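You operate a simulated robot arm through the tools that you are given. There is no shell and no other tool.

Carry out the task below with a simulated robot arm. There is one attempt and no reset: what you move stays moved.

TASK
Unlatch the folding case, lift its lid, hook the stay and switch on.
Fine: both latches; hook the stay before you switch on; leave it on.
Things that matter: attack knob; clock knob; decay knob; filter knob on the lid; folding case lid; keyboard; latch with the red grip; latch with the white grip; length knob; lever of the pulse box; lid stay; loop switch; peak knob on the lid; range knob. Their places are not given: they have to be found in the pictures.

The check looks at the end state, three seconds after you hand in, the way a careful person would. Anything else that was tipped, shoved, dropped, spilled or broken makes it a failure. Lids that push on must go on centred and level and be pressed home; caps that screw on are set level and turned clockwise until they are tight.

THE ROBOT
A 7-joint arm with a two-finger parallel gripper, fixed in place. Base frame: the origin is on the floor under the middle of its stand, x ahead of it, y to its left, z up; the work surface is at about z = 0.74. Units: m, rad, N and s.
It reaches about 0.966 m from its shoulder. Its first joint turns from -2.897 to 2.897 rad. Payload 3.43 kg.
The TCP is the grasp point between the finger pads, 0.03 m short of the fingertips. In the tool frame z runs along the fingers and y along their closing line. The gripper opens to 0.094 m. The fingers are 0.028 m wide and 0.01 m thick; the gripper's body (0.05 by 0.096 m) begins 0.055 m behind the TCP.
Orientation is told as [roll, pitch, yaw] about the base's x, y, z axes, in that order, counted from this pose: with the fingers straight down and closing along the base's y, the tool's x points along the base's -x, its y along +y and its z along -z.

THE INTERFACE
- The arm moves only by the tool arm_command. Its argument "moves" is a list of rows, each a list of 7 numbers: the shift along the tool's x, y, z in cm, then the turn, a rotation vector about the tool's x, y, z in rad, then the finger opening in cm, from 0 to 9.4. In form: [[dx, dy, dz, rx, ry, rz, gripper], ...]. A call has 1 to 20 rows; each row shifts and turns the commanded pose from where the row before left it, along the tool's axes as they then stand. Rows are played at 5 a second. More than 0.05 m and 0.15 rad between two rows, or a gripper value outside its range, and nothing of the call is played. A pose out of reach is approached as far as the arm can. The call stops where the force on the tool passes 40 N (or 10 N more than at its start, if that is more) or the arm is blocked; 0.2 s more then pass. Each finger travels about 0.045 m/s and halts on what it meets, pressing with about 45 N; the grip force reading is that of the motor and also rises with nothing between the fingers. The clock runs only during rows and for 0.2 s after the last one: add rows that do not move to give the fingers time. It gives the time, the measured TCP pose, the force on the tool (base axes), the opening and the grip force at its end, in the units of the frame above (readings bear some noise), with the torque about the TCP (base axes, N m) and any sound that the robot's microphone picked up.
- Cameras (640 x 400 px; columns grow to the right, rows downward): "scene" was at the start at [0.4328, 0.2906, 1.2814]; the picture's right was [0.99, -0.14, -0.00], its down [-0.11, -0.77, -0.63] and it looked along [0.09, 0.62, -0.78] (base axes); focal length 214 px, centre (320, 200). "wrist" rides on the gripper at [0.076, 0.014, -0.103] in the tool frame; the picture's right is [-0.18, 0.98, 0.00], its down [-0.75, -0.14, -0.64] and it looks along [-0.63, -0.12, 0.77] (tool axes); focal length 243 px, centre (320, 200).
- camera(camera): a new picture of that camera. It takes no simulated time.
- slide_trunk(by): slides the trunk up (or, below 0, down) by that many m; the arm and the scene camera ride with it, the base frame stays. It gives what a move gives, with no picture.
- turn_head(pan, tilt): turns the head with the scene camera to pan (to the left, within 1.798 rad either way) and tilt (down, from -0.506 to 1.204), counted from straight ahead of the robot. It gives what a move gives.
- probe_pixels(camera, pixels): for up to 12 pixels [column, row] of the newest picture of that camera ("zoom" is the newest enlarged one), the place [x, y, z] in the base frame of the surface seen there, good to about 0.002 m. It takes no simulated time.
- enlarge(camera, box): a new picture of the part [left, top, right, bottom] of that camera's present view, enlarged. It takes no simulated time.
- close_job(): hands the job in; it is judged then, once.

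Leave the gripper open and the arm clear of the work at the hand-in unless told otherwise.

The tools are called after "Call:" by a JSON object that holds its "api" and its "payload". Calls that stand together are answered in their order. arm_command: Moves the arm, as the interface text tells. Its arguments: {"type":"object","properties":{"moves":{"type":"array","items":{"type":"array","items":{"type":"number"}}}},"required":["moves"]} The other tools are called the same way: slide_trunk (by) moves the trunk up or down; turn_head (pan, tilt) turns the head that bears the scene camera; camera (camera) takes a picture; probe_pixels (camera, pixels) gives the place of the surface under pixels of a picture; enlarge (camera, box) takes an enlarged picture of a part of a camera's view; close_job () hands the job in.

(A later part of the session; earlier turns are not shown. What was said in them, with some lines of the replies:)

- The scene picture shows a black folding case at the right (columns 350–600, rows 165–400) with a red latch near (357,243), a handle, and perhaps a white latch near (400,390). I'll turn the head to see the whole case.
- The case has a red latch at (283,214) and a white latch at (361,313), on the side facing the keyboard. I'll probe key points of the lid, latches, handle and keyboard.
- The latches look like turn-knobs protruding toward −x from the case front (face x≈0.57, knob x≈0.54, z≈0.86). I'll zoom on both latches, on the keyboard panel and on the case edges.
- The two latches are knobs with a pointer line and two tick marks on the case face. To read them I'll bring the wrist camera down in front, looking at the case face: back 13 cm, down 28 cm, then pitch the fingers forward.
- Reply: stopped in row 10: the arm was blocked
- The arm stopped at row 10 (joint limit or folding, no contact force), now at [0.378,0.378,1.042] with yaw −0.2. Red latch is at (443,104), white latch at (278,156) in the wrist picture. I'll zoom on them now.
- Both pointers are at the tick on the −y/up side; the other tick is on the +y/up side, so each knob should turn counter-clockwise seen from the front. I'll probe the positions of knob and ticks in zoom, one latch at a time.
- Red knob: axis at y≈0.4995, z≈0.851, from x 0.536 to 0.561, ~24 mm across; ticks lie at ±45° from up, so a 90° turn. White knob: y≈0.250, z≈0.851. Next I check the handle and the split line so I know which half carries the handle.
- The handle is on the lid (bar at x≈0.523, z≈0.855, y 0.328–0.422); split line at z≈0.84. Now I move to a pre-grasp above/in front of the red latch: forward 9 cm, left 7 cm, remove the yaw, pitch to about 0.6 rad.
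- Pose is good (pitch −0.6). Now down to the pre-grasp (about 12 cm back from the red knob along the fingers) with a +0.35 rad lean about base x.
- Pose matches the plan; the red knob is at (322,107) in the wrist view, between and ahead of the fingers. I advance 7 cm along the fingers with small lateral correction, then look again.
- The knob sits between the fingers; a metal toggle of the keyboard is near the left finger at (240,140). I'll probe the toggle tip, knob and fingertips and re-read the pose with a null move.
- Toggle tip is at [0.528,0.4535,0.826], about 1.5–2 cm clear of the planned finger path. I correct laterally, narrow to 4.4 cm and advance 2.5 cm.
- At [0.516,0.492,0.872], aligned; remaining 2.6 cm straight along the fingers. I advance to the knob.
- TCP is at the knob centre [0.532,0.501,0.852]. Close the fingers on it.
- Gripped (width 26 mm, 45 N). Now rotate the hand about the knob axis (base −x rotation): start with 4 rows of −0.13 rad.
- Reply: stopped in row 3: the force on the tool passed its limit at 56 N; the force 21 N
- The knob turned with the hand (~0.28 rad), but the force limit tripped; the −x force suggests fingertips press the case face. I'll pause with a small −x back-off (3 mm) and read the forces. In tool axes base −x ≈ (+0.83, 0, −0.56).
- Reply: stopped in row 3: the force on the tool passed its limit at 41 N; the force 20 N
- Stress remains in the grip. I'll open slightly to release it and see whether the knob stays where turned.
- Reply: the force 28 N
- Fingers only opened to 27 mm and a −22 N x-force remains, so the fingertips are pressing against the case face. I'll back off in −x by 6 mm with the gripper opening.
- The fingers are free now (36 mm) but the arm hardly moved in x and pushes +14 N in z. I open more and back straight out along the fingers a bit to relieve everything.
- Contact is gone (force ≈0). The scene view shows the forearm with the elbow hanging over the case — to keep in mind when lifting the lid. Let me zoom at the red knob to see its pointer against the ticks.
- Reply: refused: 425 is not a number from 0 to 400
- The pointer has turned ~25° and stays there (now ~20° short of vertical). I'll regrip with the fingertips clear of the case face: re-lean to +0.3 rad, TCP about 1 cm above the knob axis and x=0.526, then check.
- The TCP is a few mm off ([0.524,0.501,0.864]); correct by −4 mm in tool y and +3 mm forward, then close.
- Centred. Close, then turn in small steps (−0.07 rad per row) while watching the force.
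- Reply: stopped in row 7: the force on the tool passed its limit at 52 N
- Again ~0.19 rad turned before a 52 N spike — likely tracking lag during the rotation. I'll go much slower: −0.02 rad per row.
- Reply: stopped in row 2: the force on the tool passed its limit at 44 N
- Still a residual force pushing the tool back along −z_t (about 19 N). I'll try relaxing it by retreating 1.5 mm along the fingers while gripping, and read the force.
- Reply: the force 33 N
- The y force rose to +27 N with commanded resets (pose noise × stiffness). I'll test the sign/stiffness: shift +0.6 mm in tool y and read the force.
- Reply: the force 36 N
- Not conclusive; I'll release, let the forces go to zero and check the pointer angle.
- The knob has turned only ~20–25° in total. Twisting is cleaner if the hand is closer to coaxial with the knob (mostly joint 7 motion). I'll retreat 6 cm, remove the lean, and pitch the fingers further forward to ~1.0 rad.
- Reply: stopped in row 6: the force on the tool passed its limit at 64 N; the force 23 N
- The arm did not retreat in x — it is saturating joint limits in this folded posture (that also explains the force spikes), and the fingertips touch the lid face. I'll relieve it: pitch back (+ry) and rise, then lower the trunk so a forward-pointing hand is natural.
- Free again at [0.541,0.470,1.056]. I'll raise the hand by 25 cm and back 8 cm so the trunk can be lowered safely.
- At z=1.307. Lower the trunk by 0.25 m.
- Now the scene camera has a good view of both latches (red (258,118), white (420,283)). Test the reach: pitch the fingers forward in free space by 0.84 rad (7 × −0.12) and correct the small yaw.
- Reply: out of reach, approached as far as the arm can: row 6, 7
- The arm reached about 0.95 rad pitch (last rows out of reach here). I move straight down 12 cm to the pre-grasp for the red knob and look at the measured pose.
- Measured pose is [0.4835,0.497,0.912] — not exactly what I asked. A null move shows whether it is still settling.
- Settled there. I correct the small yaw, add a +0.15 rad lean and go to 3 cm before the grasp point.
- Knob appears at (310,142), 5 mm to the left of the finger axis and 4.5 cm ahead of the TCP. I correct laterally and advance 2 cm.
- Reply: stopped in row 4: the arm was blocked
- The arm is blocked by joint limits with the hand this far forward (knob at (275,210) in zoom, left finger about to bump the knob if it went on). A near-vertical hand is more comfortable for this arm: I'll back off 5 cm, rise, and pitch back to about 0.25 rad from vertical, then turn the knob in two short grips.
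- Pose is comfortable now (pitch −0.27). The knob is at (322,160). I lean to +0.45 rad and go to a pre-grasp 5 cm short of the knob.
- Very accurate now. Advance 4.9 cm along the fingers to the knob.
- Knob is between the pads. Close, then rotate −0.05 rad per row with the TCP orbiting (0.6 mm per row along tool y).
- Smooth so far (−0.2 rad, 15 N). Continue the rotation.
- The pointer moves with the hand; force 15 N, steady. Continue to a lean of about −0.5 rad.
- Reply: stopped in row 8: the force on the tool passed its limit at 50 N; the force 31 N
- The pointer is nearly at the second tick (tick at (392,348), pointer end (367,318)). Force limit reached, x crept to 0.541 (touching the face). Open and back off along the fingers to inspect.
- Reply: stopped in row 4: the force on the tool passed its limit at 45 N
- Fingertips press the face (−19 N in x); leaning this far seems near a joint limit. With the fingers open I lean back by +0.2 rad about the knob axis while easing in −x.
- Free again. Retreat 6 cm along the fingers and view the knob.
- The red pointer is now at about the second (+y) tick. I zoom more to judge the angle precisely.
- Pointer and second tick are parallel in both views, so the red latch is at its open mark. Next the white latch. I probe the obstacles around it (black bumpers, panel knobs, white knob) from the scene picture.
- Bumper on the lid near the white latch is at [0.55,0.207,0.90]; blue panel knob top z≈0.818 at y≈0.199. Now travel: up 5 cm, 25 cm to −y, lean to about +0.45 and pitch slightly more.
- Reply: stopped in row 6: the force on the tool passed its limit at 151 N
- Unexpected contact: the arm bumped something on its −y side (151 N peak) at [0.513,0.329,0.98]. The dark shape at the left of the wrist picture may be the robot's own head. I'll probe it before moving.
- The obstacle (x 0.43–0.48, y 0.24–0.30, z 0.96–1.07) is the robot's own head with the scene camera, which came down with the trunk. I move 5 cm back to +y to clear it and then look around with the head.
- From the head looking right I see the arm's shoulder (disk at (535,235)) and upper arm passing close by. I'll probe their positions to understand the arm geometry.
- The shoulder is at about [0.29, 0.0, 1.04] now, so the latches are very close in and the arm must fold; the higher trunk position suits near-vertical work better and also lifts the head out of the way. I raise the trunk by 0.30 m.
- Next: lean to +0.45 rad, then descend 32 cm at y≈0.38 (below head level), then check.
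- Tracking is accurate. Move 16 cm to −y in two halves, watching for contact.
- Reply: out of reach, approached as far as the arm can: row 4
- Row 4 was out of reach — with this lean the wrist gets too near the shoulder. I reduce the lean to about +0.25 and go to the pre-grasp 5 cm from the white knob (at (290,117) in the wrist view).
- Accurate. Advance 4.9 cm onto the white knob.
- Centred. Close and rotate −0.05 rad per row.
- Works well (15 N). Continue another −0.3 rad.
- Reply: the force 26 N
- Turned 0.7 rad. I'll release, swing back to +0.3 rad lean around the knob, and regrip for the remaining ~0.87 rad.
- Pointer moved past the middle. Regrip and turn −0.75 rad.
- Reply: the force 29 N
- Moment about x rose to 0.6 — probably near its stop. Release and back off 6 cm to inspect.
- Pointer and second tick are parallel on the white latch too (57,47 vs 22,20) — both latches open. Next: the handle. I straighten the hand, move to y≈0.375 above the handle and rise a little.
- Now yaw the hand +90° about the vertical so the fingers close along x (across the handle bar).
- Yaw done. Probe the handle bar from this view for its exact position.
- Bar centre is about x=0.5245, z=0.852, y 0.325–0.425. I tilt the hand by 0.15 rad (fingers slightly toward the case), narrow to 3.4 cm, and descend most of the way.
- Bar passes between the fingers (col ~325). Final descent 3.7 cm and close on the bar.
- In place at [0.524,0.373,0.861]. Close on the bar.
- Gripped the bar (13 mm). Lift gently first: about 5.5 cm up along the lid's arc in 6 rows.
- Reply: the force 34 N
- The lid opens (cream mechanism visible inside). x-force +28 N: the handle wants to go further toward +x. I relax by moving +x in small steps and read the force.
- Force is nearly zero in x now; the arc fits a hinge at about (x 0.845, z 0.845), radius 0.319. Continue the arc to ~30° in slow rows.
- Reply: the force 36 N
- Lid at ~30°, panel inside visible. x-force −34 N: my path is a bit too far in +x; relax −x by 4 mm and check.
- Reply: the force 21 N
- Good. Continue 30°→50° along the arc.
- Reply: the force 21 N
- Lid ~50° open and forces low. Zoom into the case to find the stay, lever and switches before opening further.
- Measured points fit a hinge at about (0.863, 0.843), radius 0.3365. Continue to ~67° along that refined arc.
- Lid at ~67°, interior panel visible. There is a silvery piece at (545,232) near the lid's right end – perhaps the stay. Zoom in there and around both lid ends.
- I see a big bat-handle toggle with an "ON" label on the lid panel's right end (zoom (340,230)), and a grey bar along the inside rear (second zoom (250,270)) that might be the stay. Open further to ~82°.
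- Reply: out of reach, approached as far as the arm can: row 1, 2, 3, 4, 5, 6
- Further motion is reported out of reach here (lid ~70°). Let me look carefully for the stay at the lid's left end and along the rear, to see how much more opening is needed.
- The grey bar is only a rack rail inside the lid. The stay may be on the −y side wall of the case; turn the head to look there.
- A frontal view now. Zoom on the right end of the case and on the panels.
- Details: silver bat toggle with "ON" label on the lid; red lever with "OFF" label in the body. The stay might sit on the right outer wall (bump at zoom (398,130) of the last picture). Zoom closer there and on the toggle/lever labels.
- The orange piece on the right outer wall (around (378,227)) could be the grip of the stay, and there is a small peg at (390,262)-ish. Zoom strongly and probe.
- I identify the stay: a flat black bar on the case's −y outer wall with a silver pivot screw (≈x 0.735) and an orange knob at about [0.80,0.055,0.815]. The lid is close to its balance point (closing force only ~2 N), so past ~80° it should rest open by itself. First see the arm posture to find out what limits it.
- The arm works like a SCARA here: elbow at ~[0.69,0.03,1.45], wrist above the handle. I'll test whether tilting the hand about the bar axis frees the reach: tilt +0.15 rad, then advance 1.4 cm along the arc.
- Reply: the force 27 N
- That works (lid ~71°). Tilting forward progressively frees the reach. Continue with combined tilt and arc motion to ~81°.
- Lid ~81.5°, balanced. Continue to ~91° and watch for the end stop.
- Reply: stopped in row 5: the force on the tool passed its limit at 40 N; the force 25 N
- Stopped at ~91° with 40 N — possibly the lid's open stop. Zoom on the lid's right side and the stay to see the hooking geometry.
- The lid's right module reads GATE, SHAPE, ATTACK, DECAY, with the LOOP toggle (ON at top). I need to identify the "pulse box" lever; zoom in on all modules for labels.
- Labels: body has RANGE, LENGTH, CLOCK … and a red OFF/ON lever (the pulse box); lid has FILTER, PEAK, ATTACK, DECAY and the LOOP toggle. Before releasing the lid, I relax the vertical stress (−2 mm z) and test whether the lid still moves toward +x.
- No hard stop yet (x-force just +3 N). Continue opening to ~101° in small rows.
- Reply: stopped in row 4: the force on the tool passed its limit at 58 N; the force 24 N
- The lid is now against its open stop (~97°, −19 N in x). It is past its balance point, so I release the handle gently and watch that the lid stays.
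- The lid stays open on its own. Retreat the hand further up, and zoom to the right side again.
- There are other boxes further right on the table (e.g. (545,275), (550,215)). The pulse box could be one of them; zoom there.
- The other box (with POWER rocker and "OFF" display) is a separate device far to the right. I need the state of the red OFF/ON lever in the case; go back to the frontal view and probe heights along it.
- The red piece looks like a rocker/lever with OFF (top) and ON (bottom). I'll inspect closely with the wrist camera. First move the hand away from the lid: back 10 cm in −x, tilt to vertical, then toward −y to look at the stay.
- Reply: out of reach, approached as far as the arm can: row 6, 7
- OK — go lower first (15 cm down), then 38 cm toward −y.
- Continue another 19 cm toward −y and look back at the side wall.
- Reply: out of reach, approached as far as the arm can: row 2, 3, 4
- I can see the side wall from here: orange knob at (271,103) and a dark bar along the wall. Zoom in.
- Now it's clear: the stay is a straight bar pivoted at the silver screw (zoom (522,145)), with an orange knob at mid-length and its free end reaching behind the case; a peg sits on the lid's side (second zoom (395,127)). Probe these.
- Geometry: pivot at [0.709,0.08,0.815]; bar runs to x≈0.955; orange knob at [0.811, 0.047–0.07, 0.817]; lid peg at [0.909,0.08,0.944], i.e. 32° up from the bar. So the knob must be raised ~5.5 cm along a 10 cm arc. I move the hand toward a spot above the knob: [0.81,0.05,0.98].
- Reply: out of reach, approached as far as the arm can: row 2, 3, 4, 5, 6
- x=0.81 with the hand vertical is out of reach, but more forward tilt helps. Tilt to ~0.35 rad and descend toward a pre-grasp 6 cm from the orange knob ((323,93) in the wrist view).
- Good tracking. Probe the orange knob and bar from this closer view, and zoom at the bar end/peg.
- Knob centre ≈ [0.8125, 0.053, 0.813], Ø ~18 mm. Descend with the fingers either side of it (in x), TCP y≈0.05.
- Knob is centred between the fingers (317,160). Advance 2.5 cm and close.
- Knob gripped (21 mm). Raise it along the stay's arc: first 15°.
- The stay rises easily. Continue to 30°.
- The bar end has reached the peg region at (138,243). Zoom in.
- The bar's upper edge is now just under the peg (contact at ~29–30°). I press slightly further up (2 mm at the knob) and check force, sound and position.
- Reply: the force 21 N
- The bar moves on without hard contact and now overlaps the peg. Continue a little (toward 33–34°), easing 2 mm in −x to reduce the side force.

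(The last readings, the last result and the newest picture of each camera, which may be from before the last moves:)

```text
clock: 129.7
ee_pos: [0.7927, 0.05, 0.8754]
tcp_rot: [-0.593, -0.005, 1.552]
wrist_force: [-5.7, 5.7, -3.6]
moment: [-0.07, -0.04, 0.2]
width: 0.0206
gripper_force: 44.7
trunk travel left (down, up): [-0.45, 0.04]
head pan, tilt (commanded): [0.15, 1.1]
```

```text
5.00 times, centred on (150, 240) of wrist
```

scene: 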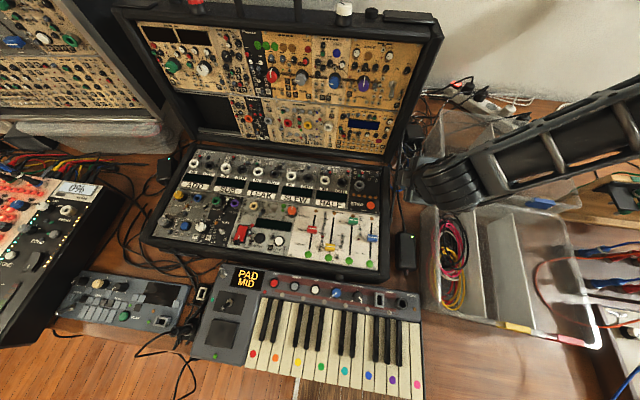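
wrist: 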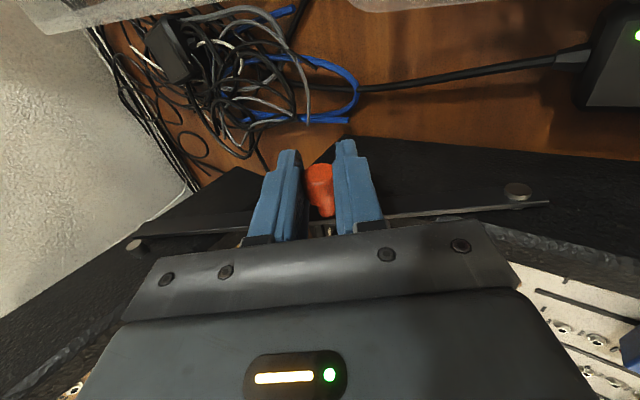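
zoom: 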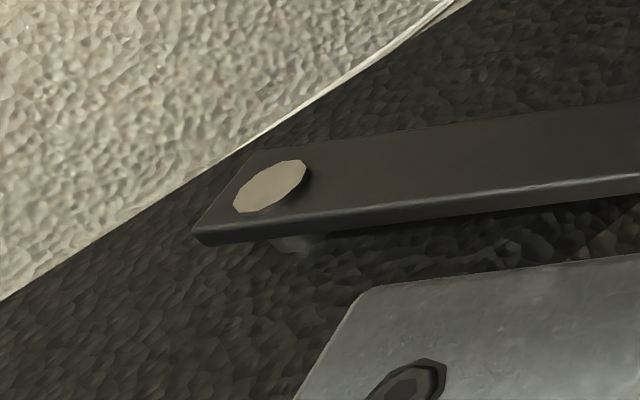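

The peg is now centred in the bar's end and the force dropped — it looks hooked. Release the knob and see whether the stay holds.

Call:
{"api": "arm_command", "payload": {"moves": [[0, 0, 0, 0, 0, 0, 2.6], [0, 0, 0, 0, 0, 0, 3.4], [0, 0, 0, 0, 0, 0, 3.4], [0, 0, 0, 0, 0, 0, 3.4]]}}

Call:
{"api": "camera", "payload": {"camera": "wrist"}}

Call:
{"api": "enlarge", "payload": {"camera": "wrist", "box": [100, 200, 200, 280]}}

```text
clock: 130.7
ee_pos: [0.7923, 0.0511, 0.8734]
tcp_rot: [-0.592, -0.004, 1.553]
wrist_force: [-0.5, -0.1, 0.6]
moment: [0.03, 0.0, 0.01]
width: 0.034
gripper_force: 0.1
trunk travel left (down, up): [-0.45, 0.04]
head pan, tilt (commanded): [0.15, 1.1]
```

```text
taken
```

wrist: 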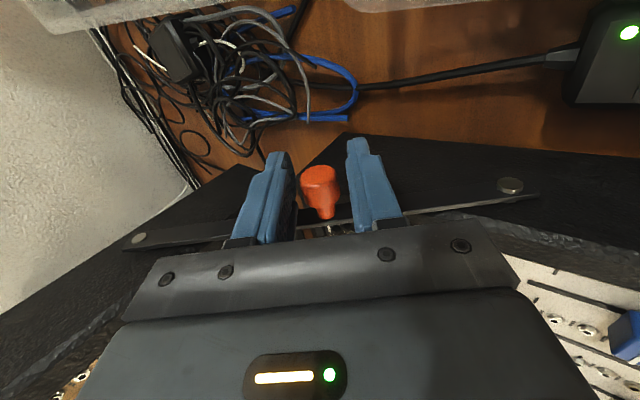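

```text
5.00 times, centred on (150, 240) of wrist
```

zoom: 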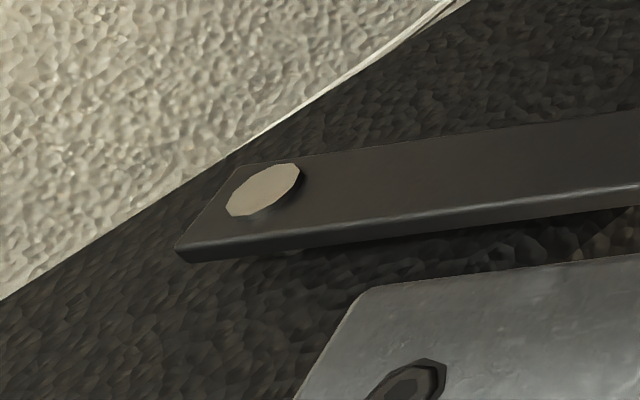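

The stay holds by itself, with the peg inside the bar's end. Retreat the hand along the fingers and take a better look.

Call:
{"api": "arm_command", "payload": {"moves": [[0, 0, -2, 0, 0, 0, 3.6], [0, 0, -2.5, 0, 0, 0, 3.6], [0, 0, -2.5, 0, 0, 0, 3.6], [0, 0, 0, 0, 0, 0, 3.6]]}}

Call:
{"api": "camera", "payload": {"camera": "wrist"}}

Call:
{"api": "enlarge", "payload": {"camera": "wrist", "box": [110, 140, 210, 220]}}

```text
clock: 131.7
ee_pos: [0.7513, 0.05, 0.9315]
tcp_rot: [-0.593, -0.004, 1.554]
wrist_force: [-0.8, 0.7, 0.2]
moment: [0.01, -0.02, 0.01]
width: 0.0362
gripper_force: 0.1
trunk travel left (down, up): [-0.45, 0.04]
head pan, tilt (commanded): [0.15, 1.1]
```

```text
taken
```

wrist: 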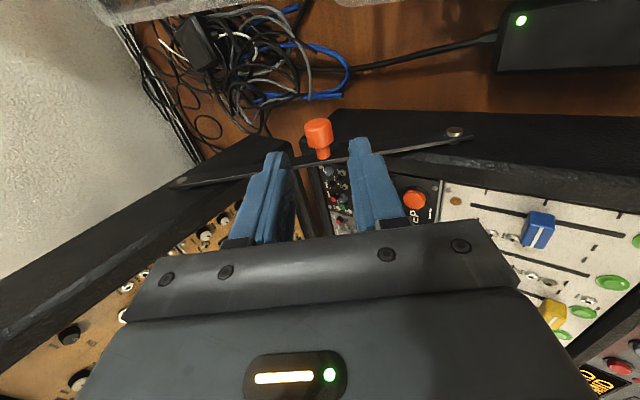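

```text
5.00 times, centred on (160, 180) of wrist
```

zoom: 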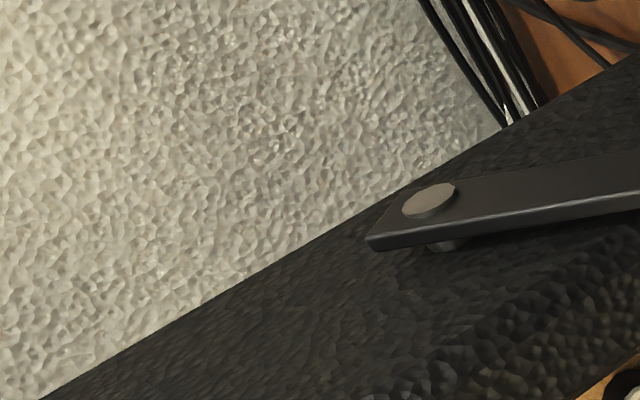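

Peg sits centred through the bar end – the stay is hooked. Next: the switch. Take a fresh scene picture and probe the red lever and the loop toggle.

Call:
{"api": "turn_head", "payload": {"pan": 0.15, "tilt": 1.0}}

Call:
{"api": "camera", "payload": {"camera": "scene"}}

Call:
{"api": "enlarge", "payload": {"camera": "scene", "box": [216, 210, 272, 250]}}

```text
clock: 132.4
ee_pos: [0.7516, 0.0505, 0.9319]
tcp_rot: [-0.592, -0.003, 1.553]
wrist_force: [0.5, 0.3, 0.2]
moment: [-0.01, 0.01, -0.03]
width: 0.036
gripper_force: 0.0
trunk travel left (down, up): [-0.45, 0.04]
head pan, tilt (commanded): [0.15, 1.0]
```

```text
taken
```

scene: 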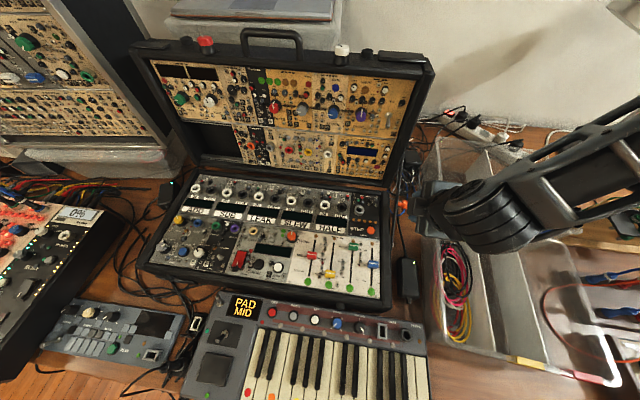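

```text
10.00 times, centred on (244, 230) of scene
```

zoom: 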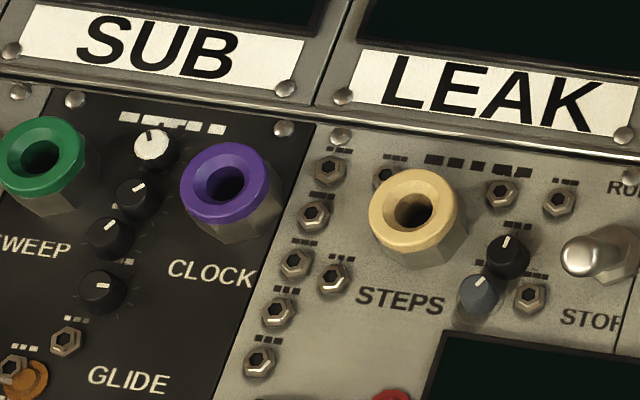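

Call:
{"api": "enlarge", "payload": {"camera": "scene", "box": [216, 240, 272, 280]}}

Call:
{"api": "probe_pixels", "payload": {"camera": "zoom", "pixels": [[245, 115], [300, 120], [260, 180], [235, 240], [270, 250], [215, 200], [190, 130], [340, 140], [255, 285], [225, 290], [130, 150], [400, 290]]}}

Call:
{"api": "enlarge", "payload": {"camera": "scene", "box": [360, 80, 416, 135]}}

```text
10.00 times, centred on (244, 260) of scene
```

zoom: 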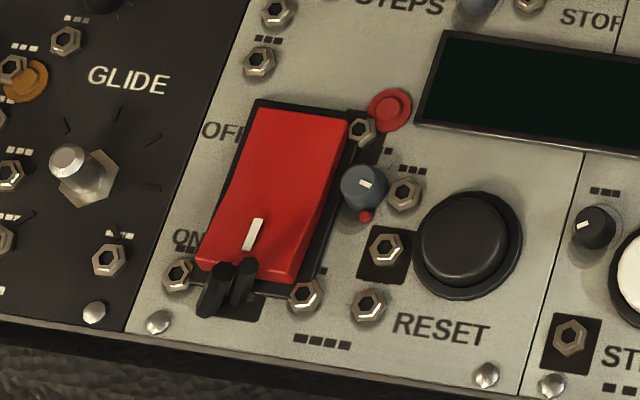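

```text
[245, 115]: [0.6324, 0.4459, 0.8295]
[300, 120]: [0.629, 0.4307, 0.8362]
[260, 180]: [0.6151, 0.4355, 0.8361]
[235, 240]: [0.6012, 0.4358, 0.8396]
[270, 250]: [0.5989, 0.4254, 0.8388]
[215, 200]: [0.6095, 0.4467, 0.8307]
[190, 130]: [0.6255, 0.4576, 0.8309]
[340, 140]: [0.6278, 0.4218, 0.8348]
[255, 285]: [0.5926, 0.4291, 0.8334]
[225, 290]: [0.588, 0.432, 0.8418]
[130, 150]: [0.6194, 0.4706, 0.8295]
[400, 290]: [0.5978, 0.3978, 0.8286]
```

```text
7.27 times, centred on (388, 108) of scene
```

zoom: 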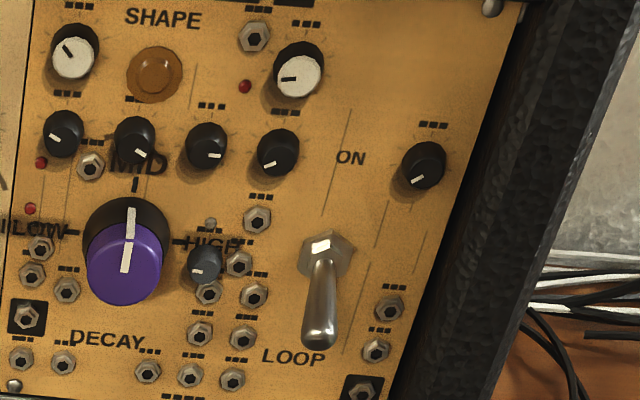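

The red rocker's ON end is raised (z≈0.839 vs 0.836): it is OFF now. The LOOP toggle points down (off). Before deciding, check the other devices for a "pulse box": zoom on the blue-grey box and the mixer at left, and on the keyboard.

Call:
{"api": "enlarge", "payload": {"camera": "scene", "box": [40, 290, 210, 380]}}

Call:
{"api": "enlarge", "payload": {"camera": "scene", "box": [0, 190, 140, 330]}}

Call:
{"api": "enlarge", "payload": {"camera": "scene", "box": [170, 280, 430, 400]}}

```text
3.76 times, centred on (125, 335) of scene
```

zoom: 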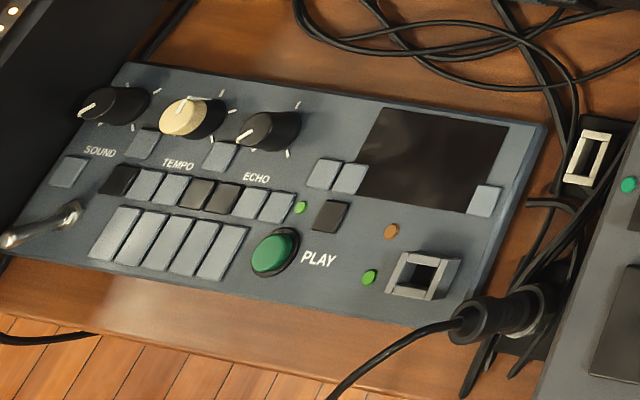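

```text
2.86 times, centred on (70, 260) of scene
```

zoom: 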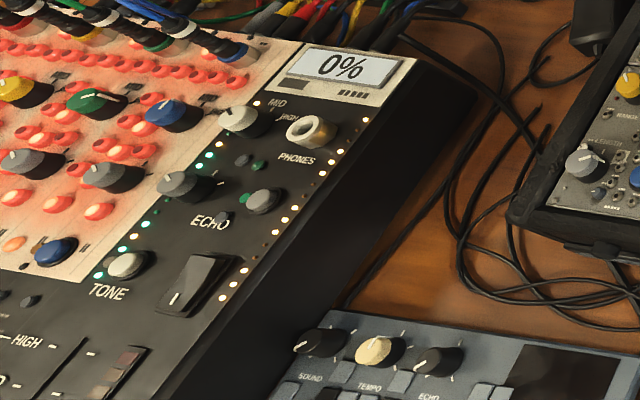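

```text
2.46 times, centred on (300, 340) of scene
```

zoom: 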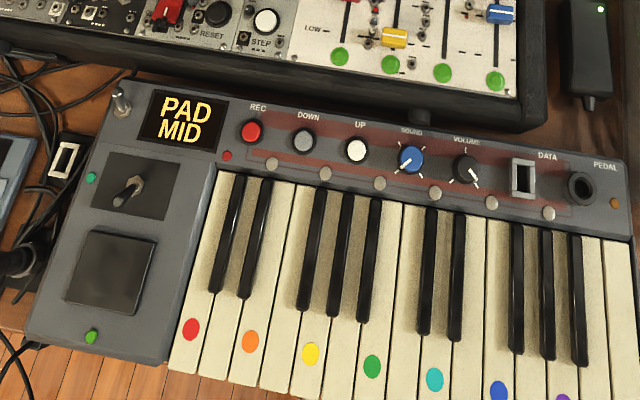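

Several devices have rockers. To read the labels inside the case properly I'll bring the wrist camera over the body: up 12 cm, back 13 cm, then +28 cm in y.

Call:
{"api": "arm_command", "payload": {"moves": [[0, -2.24, -3.32, 0, 0, 0, 3.6], [0, -2.24, -3.32, 0, 0, 0, 3.6], [0, -2.24, -3.32, 0, 0, 0, 3.6], [0, 3.6, -2.42, 0, 0, 0, 3.6], [0, 3.6, -2.42, 0, 0, 0, 3.6], [0, 3.6, -2.42, 0, 0, 0, 3.6], [-4.67, 0, 0, -0.12, 0, 0, 3.6], [-4.67, 0, 0, -0.12, 0, 0, 3.6], [-4.67, 0, 0, -0.12, 0, 0, 3.6], [-4.67, 0, 0, -0.12, 0, 0, 3.6], [-4.67, 0, 0, 0, 0, 0, 3.6], [-4.67, 0, 0, 0, 0, 0, 3.6], [0, 0, 0, 0, 0, 0, 3.6]]}}

Call:
{"api": "camera", "payload": {"camera": "wrist"}}

```text
clock: 135.2
ee_pos: [0.677, 0.3446, 1.0291]
tcp_rot: [-0.11, -0.005, 1.554]
wrist_force: [0.3, -0.3, -0.2]
moment: [-0.01, 0.0, 0.02]
width: 0.0359
gripper_force: 0.0
out of reach, approached as far as the arm can: row 5, 6
trunk travel left (down, up): [-0.45, 0.04]
head pan, tilt (commanded): [0.15, 1.0]
```

```text
taken
```

wrist: 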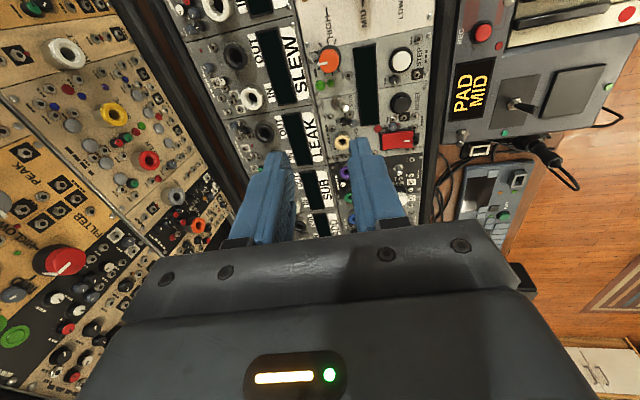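

I can see the red rocker at (397,138). Zoom in there.

Call:
{"api": "enlarge", "payload": {"camera": "wrist", "box": [325, 40, 435, 160]}}

Call:
{"api": "enlarge", "payload": {"camera": "wrist", "box": [365, 115, 430, 160]}}

```text
3.33 times, centred on (380, 100) of wrist
```

zoom: 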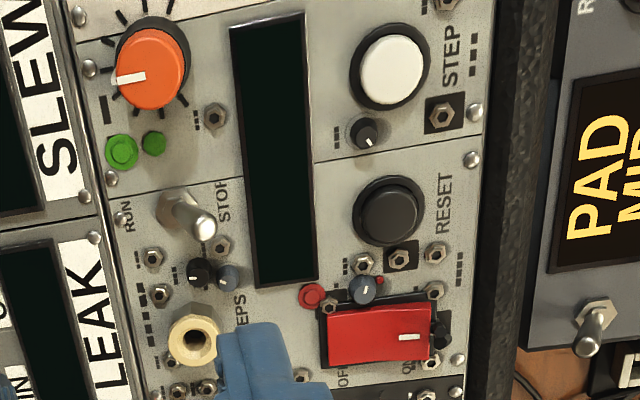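

```text
8.89 times, centred on (398, 138) of wrist
```

zoom: 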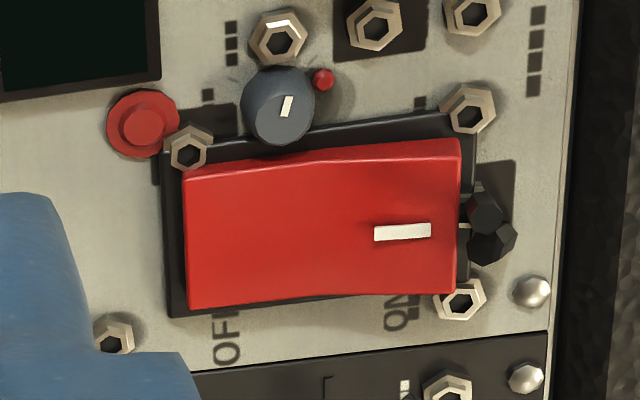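

The rocker is clearly a power-type OFF/ON rocker with its ON end raised (currently OFF); displays in the case are dark. The loop toggle is only a function switch. "Switch on" means this red OFF/ON lever. I'll press its ON half (x≈0.600, y≈0.434, z≈0.839) with closed fingertips: approach to 6 cm above first.

Call:
{"api": "arm_command", "payload": {"moves": [[-2.24, 2.21, 2.27, 0, 0, 0, 0.0], [-2.24, 2.21, 2.27, 0, 0, 0, 0.0], [-2.24, 2.21, 2.27, 0, 0, 0, 0.0], [-2.24, 2.21, 2.27, 0, 0, 0, 0.0], [0, 0, 0, 0.12, 0, 0, 0.0], [0, 0, 0, 0.12, 0, 0, 0.0], [0, 0, 0, 0, 0, 0, 0.0]]}}

Call:
{"api": "camera", "payload": {"camera": "wrist"}}

Call:
{"api": "camera", "payload": {"camera": "scene"}}

```text
clock: 136.8
ee_pos: [0.6016, 0.4363, 0.9305]
tcp_rot: [-0.354, -0.005, 1.551]
wrist_force: [-1.0, 0.0, -0.5]
moment: [-0.01, -0.03, -0.03]
width: 0.0002
gripper_force: 33.2
trunk travel left (down, up): [-0.45, 0.04]
head pan, tilt (commanded): [0.15, 1.0]
```

```text
taken
```

wrist: 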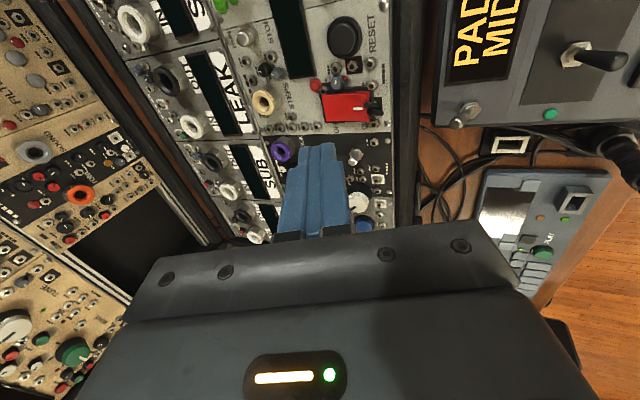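

```text
taken
```

scene: 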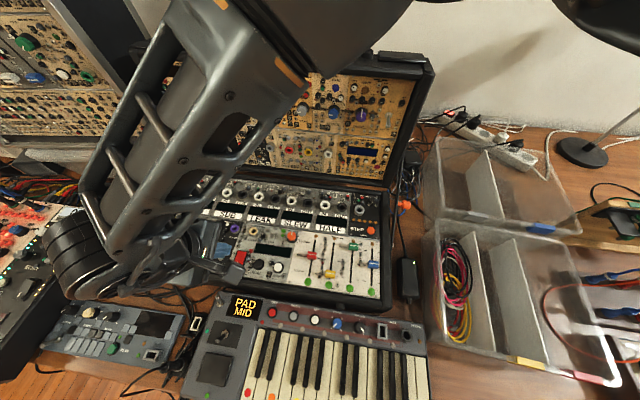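

Fingertips closed, above the rocker. Probe the rocker's surface from this view to refine the target.

Call:
{"api": "enlarge", "payload": {"camera": "wrist", "box": [310, 80, 400, 136]}}

Call:
{"api": "probe_pixels", "payload": {"camera": "wrist", "pixels": [[365, 106], [374, 106], [345, 107], [330, 108], [372, 97], [376, 114], [325, 96], [328, 118], [355, 107], [385, 105]]}}

```text
7.11 times, centred on (355, 108) of wrist
```

zoom: 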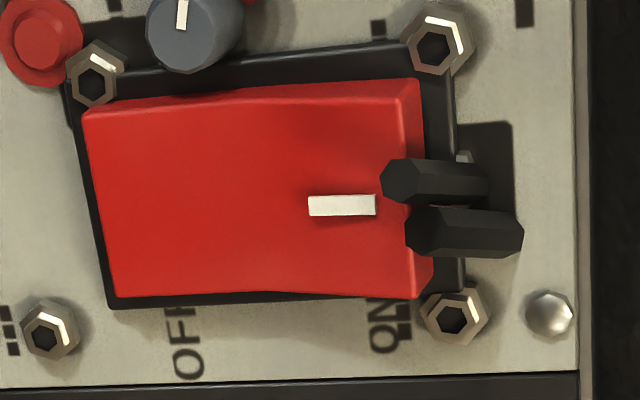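

```text
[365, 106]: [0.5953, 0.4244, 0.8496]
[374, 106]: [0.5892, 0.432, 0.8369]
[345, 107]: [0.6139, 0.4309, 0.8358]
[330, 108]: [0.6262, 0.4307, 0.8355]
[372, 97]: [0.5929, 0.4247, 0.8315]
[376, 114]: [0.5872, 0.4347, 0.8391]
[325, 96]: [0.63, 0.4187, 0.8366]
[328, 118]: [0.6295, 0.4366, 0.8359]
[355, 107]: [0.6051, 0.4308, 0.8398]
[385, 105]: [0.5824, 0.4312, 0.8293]
```

Two black stubs stand next to the ON end (tips at [0.595,0.424,0.85]), so pressing with both closed fingers could touch them. Instead I'll press with a single finger: hand vertical, gap 4.5 cm, so one finger lands on the ON half (x≈0.600–0.610) and the other passes in front of the case wall (x≈0.545–0.555).

Call:
{"api": "arm_command", "payload": {"moves": [[0, 0, 0, -0.118, 0, 0, 4.5], [0, 0, 0, -0.118, 0, 0, 4.5], [0, 0, 0, -0.118, 0, 0, 4.5], [0.5, 2.46, 0, 0, 0, 0, 4.5], [0, 0, 0, 0, 0, 0, 4.5], [0, 0, 0, 0, 0, 0, 4.5]]}}

Call:
{"api": "camera", "payload": {"camera": "wrist"}}

```text
clock: 138.2
ee_pos: [0.5771, 0.4331, 0.9297]
tcp_rot: [0.002, -0.005, 1.555]
wrist_force: [0.1, 0.2, -0.3]
moment: [-0.01, -0.01, -0.01]
width: 0.0453
gripper_force: 0.1
trunk travel left (down, up): [-0.45, 0.04]
head pan, tilt (commanded): [0.15, 1.0]
```

```text
taken
```

wrist: 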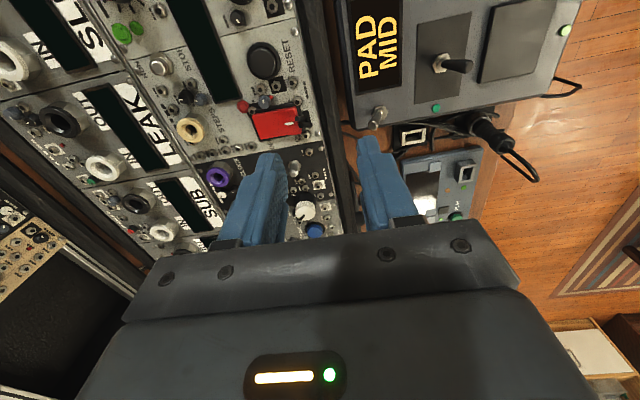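

Finger lines up with the ON half (projected (288,123)). Descend 5.3 cm, stopping just above the rocker, and check.

Call:
{"api": "arm_command", "payload": {"moves": [[0.1, 0, 2.0, 0, 0, 0, 4.5], [0.1, 0, 2.0, 0, 0, 0, 4.5], [0, 0, 1.2, 0, 0, 0, 4.5], [0, 0, 0, 0, 0, 0, 4.5], [0, 0, 0, 0, 0, 0, 4.5]]}}

Call:
{"api": "camera", "payload": {"camera": "wrist"}}

Call:
{"api": "enlarge", "payload": {"camera": "wrist", "box": [230, 100, 400, 220]}}

Call:
{"api": "enlarge", "payload": {"camera": "scene", "box": [200, 220, 290, 300]}}

```text
clock: 139.4
ee_pos: [0.5775, 0.4304, 0.8791]
tcp_rot: [0.004, -0.004, 1.554]
wrist_force: [0.1, -0.5, 0.1]
moment: [0.0, -0.02, -0.02]
width: 0.0449
gripper_force: 0.1
trunk travel left (down, up): [-0.45, 0.04]
head pan, tilt (commanded): [0.15, 1.0]
```

```text
taken
```

wrist: 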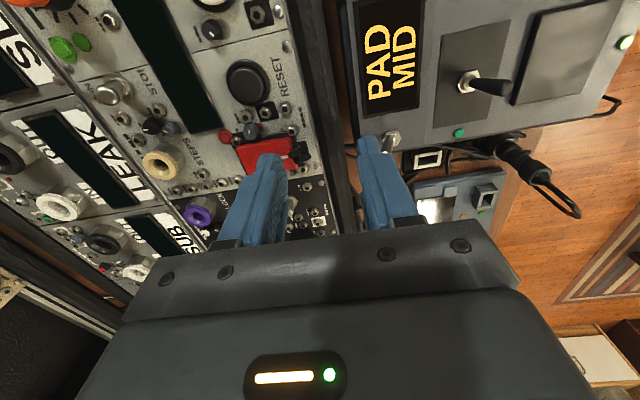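

```text
3.33 times, centred on (315, 160) of wrist
```

zoom: 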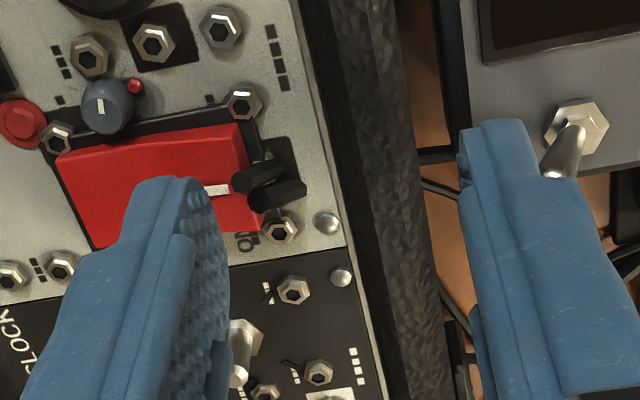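

```text
5.00 times, centred on (245, 260) of scene
```

zoom: 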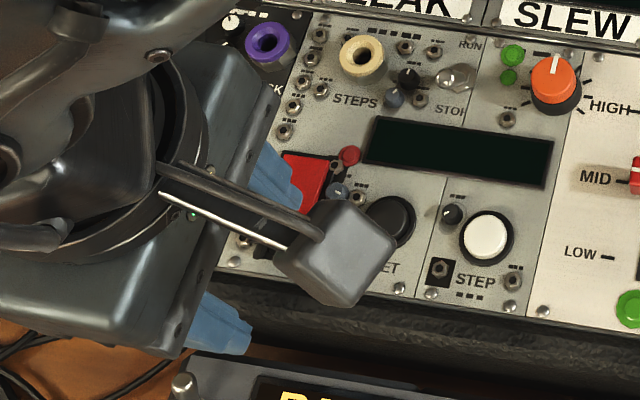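

Finger B is over the ON half; finger A is clear of the keyboard toggle (≥1 cm). Now press down slowly in 3 mm rows.

Call:
{"api": "arm_command", "payload": {"moves": [[0, 0, 0.4, 0, 0, 0, 4.5], [0, 0, 0.3, 0, 0, 0, 4.5], [0, 0, 0.3, 0, 0, 0, 4.5], [0, 0, 0.2, 0, 0, 0, 4.5], [0, 0, 0, 0, 0, 0, 4.5]]}}

Call:
{"api": "enlarge", "payload": {"camera": "wrist", "box": [230, 100, 400, 220]}}

```text
clock: 140.6
ee_pos: [0.5772, 0.4299, 0.8657]
tcp_rot: [0.004, -0.005, 1.552]
wrist_force: [-0.7, -0.5, -0.1]
moment: [0.0, -0.01, 0.01]
width: 0.045
gripper_force: 0.1
trunk travel left (down, up): [-0.45, 0.04]
head pan, tilt (commanded): [0.15, 1.0]
heard: click
```

```text
3.33 times, centred on (315, 160) of wrist
```

zoom: 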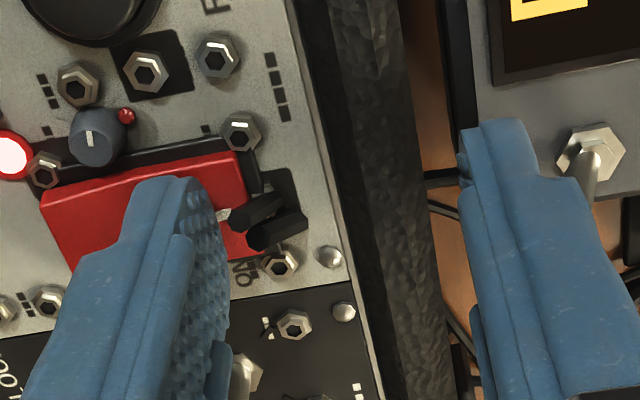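

A click was heard and the red lamp beside the rocker lit up – it is switched on. Lift the hand straight up and check.

Call:
{"api": "arm_command", "payload": {"moves": [[0, 0, -1.5, 0, 0, 0, 4.5], [0, 0, -3, 0, 0, 0, 4.5], [0, 0, -4, 0, 0, 0, 4.5], [0, 0, -4, 0, 0, 0, 4.5], [0, 0, 0, 0, 0, 0, 4.5]]}}

Call:
{"api": "camera", "payload": {"camera": "scene"}}

Call:
{"api": "camera", "payload": {"camera": "wrist"}}

```text
clock: 141.8
ee_pos: [0.5766, 0.4305, 0.9914]
tcp_rot: [0.005, -0.005, 1.554]
wrist_force: [-0.2, -0.3, -0.8]
moment: [0.0, -0.01, 0.0]
width: 0.0451
gripper_force: 0.0
trunk travel left (down, up): [-0.45, 0.04]
head pan, tilt (commanded): [0.15, 1.0]
```

```text
taken
```

scene: 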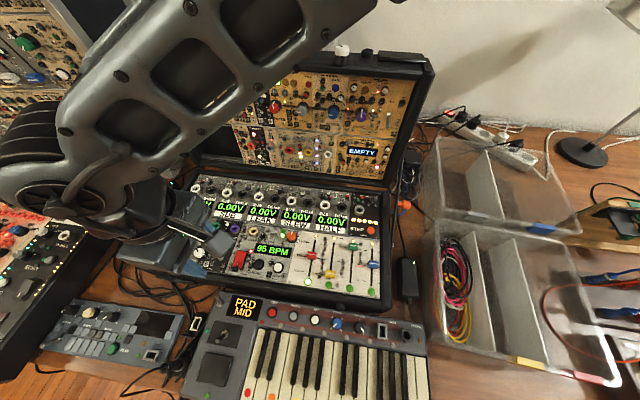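

```text
taken
```

wrist: 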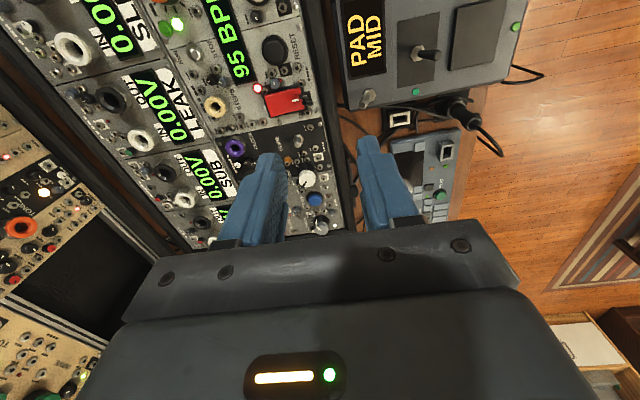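

The case is powered: displays show 0.00V, 95 BPM, EMPTY. Now move the arm clear: rise 12 cm, 6 cm back, and yaw back toward the starting orientation.

Call:
{"api": "arm_command", "payload": {"moves": [[0, 1.0, -4, 0, 0, 0, 4.5], [0, 1.5, -4, 0, 0, 0, 4.5], [0, 1.5, -4, 0, 0, 0, 4.5], [0, 1.5, 0, 0, 0, 0.13, 6], [0, 0, 0, 0, 0, 0.13, 6], [0, 0, 0, 0, 0, 0.13, 6], [0, 0, 0, 0, 0, 0.13, 7], [0, 0, 0, 0, 0, 0.13, 7], [0, 0, 0, 0, 0, 0.13, 8], [0, 0, 0, 0, 0, 0.13, 8], [0, 0, 0, 0, 0, 0.13, 9], [0, 0, 0, 0, 0, 0.13, 9], [0, 0, 0, 0, 0, 0.13, 9], [0, 0, 0, 0, 0, 0.13, 9], [0, 0, 0, 0, 0, 0.12, 9], [0, 0, 0, 0, 0, 0, 9]]}}

Call:
{"api": "camera", "payload": {"camera": "scene"}}

Call:
{"api": "camera", "payload": {"camera": "wrist"}}

```text
clock: 145.2
ee_pos: [0.5234, 0.4291, 1.1113]
tcp_rot: [0.006, 0.003, 0.0]
wrist_force: [-0.1, 0.4, 0.7]
moment: [0.01, -0.02, 0.01]
width: 0.0902
gripper_force: 0.0
trunk travel left (down, up): [-0.45, 0.04]
head pan, tilt (commanded): [0.15, 1.0]
```

```text
taken
```

scene: 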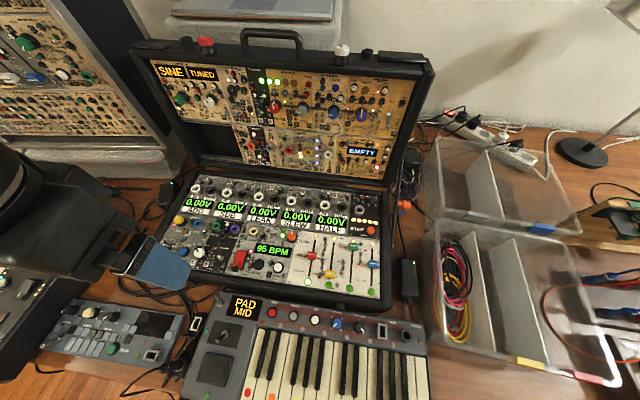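

```text
taken
```

wrist: 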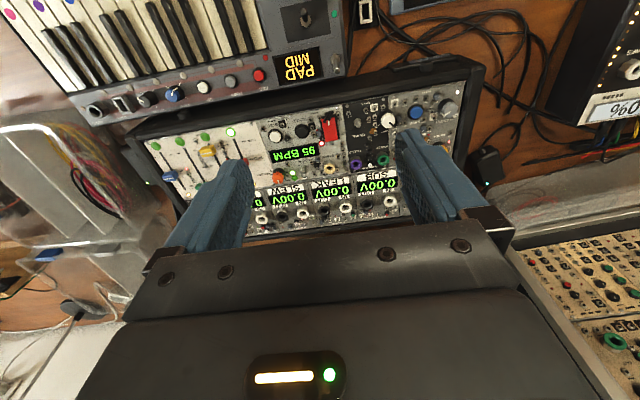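

Everything is lit. Verify the stay, latches and lid with zooms.

Call:
{"api": "enlarge", "payload": {"camera": "scene", "box": [370, 120, 440, 230]}}

Call:
{"api": "enlarge", "payload": {"camera": "scene", "box": [170, 20, 250, 70]}}

Call:
{"api": "enlarge", "payload": {"camera": "scene", "box": [310, 30, 400, 80]}}

Call:
{"api": "enlarge", "payload": {"camera": "scene", "box": [210, 230, 290, 290]}}

```text
3.64 times, centred on (405, 175) of scene
```

zoom: 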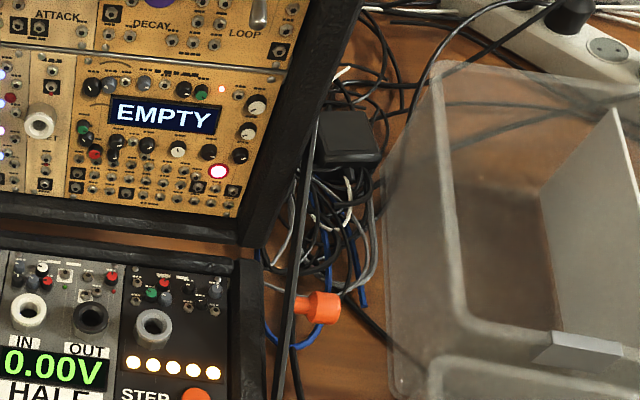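

```text
8.00 times, centred on (210, 45) of scene
```

zoom: 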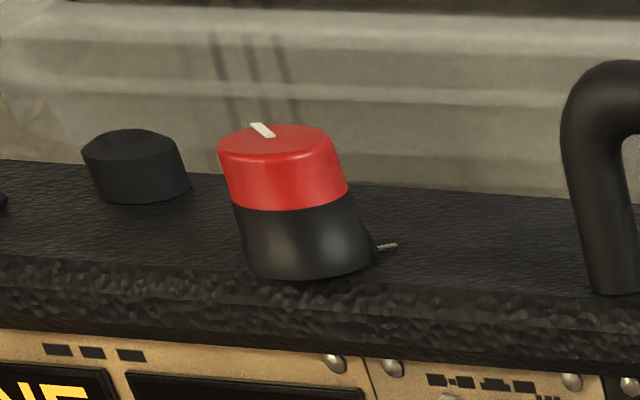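

```text
7.11 times, centred on (355, 55) of scene
```

zoom: 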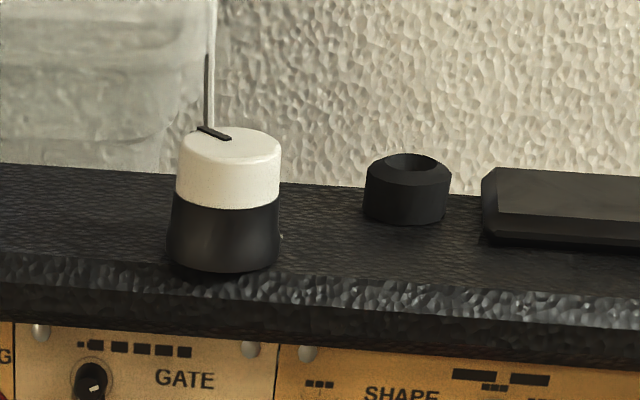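

```text
6.67 times, centred on (250, 260) of scene
```

zoom: 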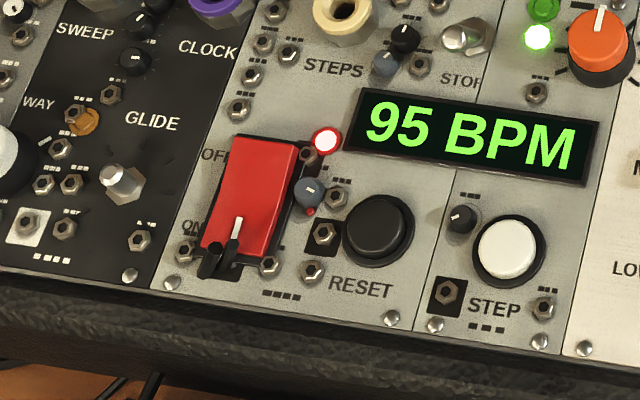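

All good: rocker on with lamp lit, stay bar raised to the lid peg, both latch pointers at the open side, lid open. Move the arm a bit further up and away, gripper open.

Call:
{"api": "arm_command", "payload": {"moves": [[1.5, 0, -4, 0, 0, 0, 9.4], [1.5, 0, -4, 0, 0, 0, 9.4], [1.5, 0, -4, 0, 0, 0, 9.4], [1.0, 0, -3, 0, 0, 0, 9.4], [0, 0, 0, 0, 0, 0, 9.4]]}}

Call:
{"api": "camera", "payload": {"camera": "scene"}}

Call:
{"api": "camera", "payload": {"camera": "wrist"}}

```text
clock: 146.4
ee_pos: [0.469, 0.4287, 1.2615]
tcp_rot: [0.003, 0.003, 0.002]
wrist_force: [-0.5, -0.1, -0.3]
moment: [-0.03, 0.01, 0.0]
width: 0.0939
gripper_force: 0.0
trunk travel left (down, up): [-0.45, 0.04]
head pan, tilt (commanded): [0.15, 1.0]
```

```text
taken
```

scene: 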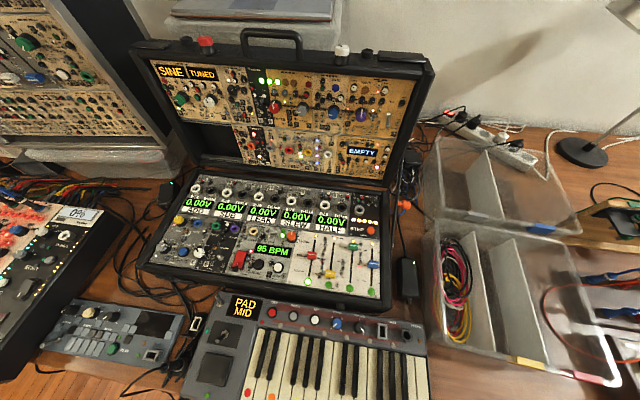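

```text
taken
```

wrist: 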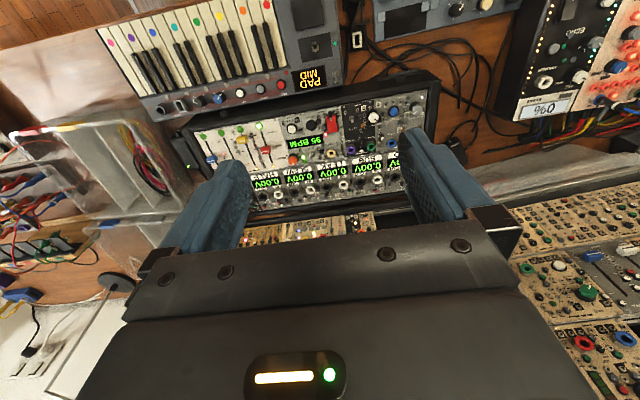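

The arm is clear with the gripper open. Both latches are at their open mark and the lid stands open. The stay is on its peg, the case is switched on with its displays lit, and nothing else looks disturbed. I'm handing in.

Call:
{"api": "close_job", "payload": {}}

```text
The job is handed in.
```

The case is open and running. Both latches are turned to their open marks, the lid is up against its stop, the stay is on its peg, and the power is on.

- **Stay:** the bar's end sits centred on the lid peg and held after I let go. The robot heard no click from it, so I judged it hooked from the pictures.
- **Power:** I took "switch on" to mean the red OFF/ON rocker in the base, and pressed it after hooking the stay. It clicked, its lamp lit and the displays came on (0.00V, 95 BPM, EMPTY). The loop switch on the lid also has an ON label. I left it alone because it only controls the loop function.
- **Contacts on the way:** with the trunk lowered, the arm bumped the robot's own head, peaking at 151 N. The fingertips also pressed against the front of the case a few times while I turned the latches. In the final pictures, nothing else looked moved or damaged.

The arm ended clear of the work with the gripper open.
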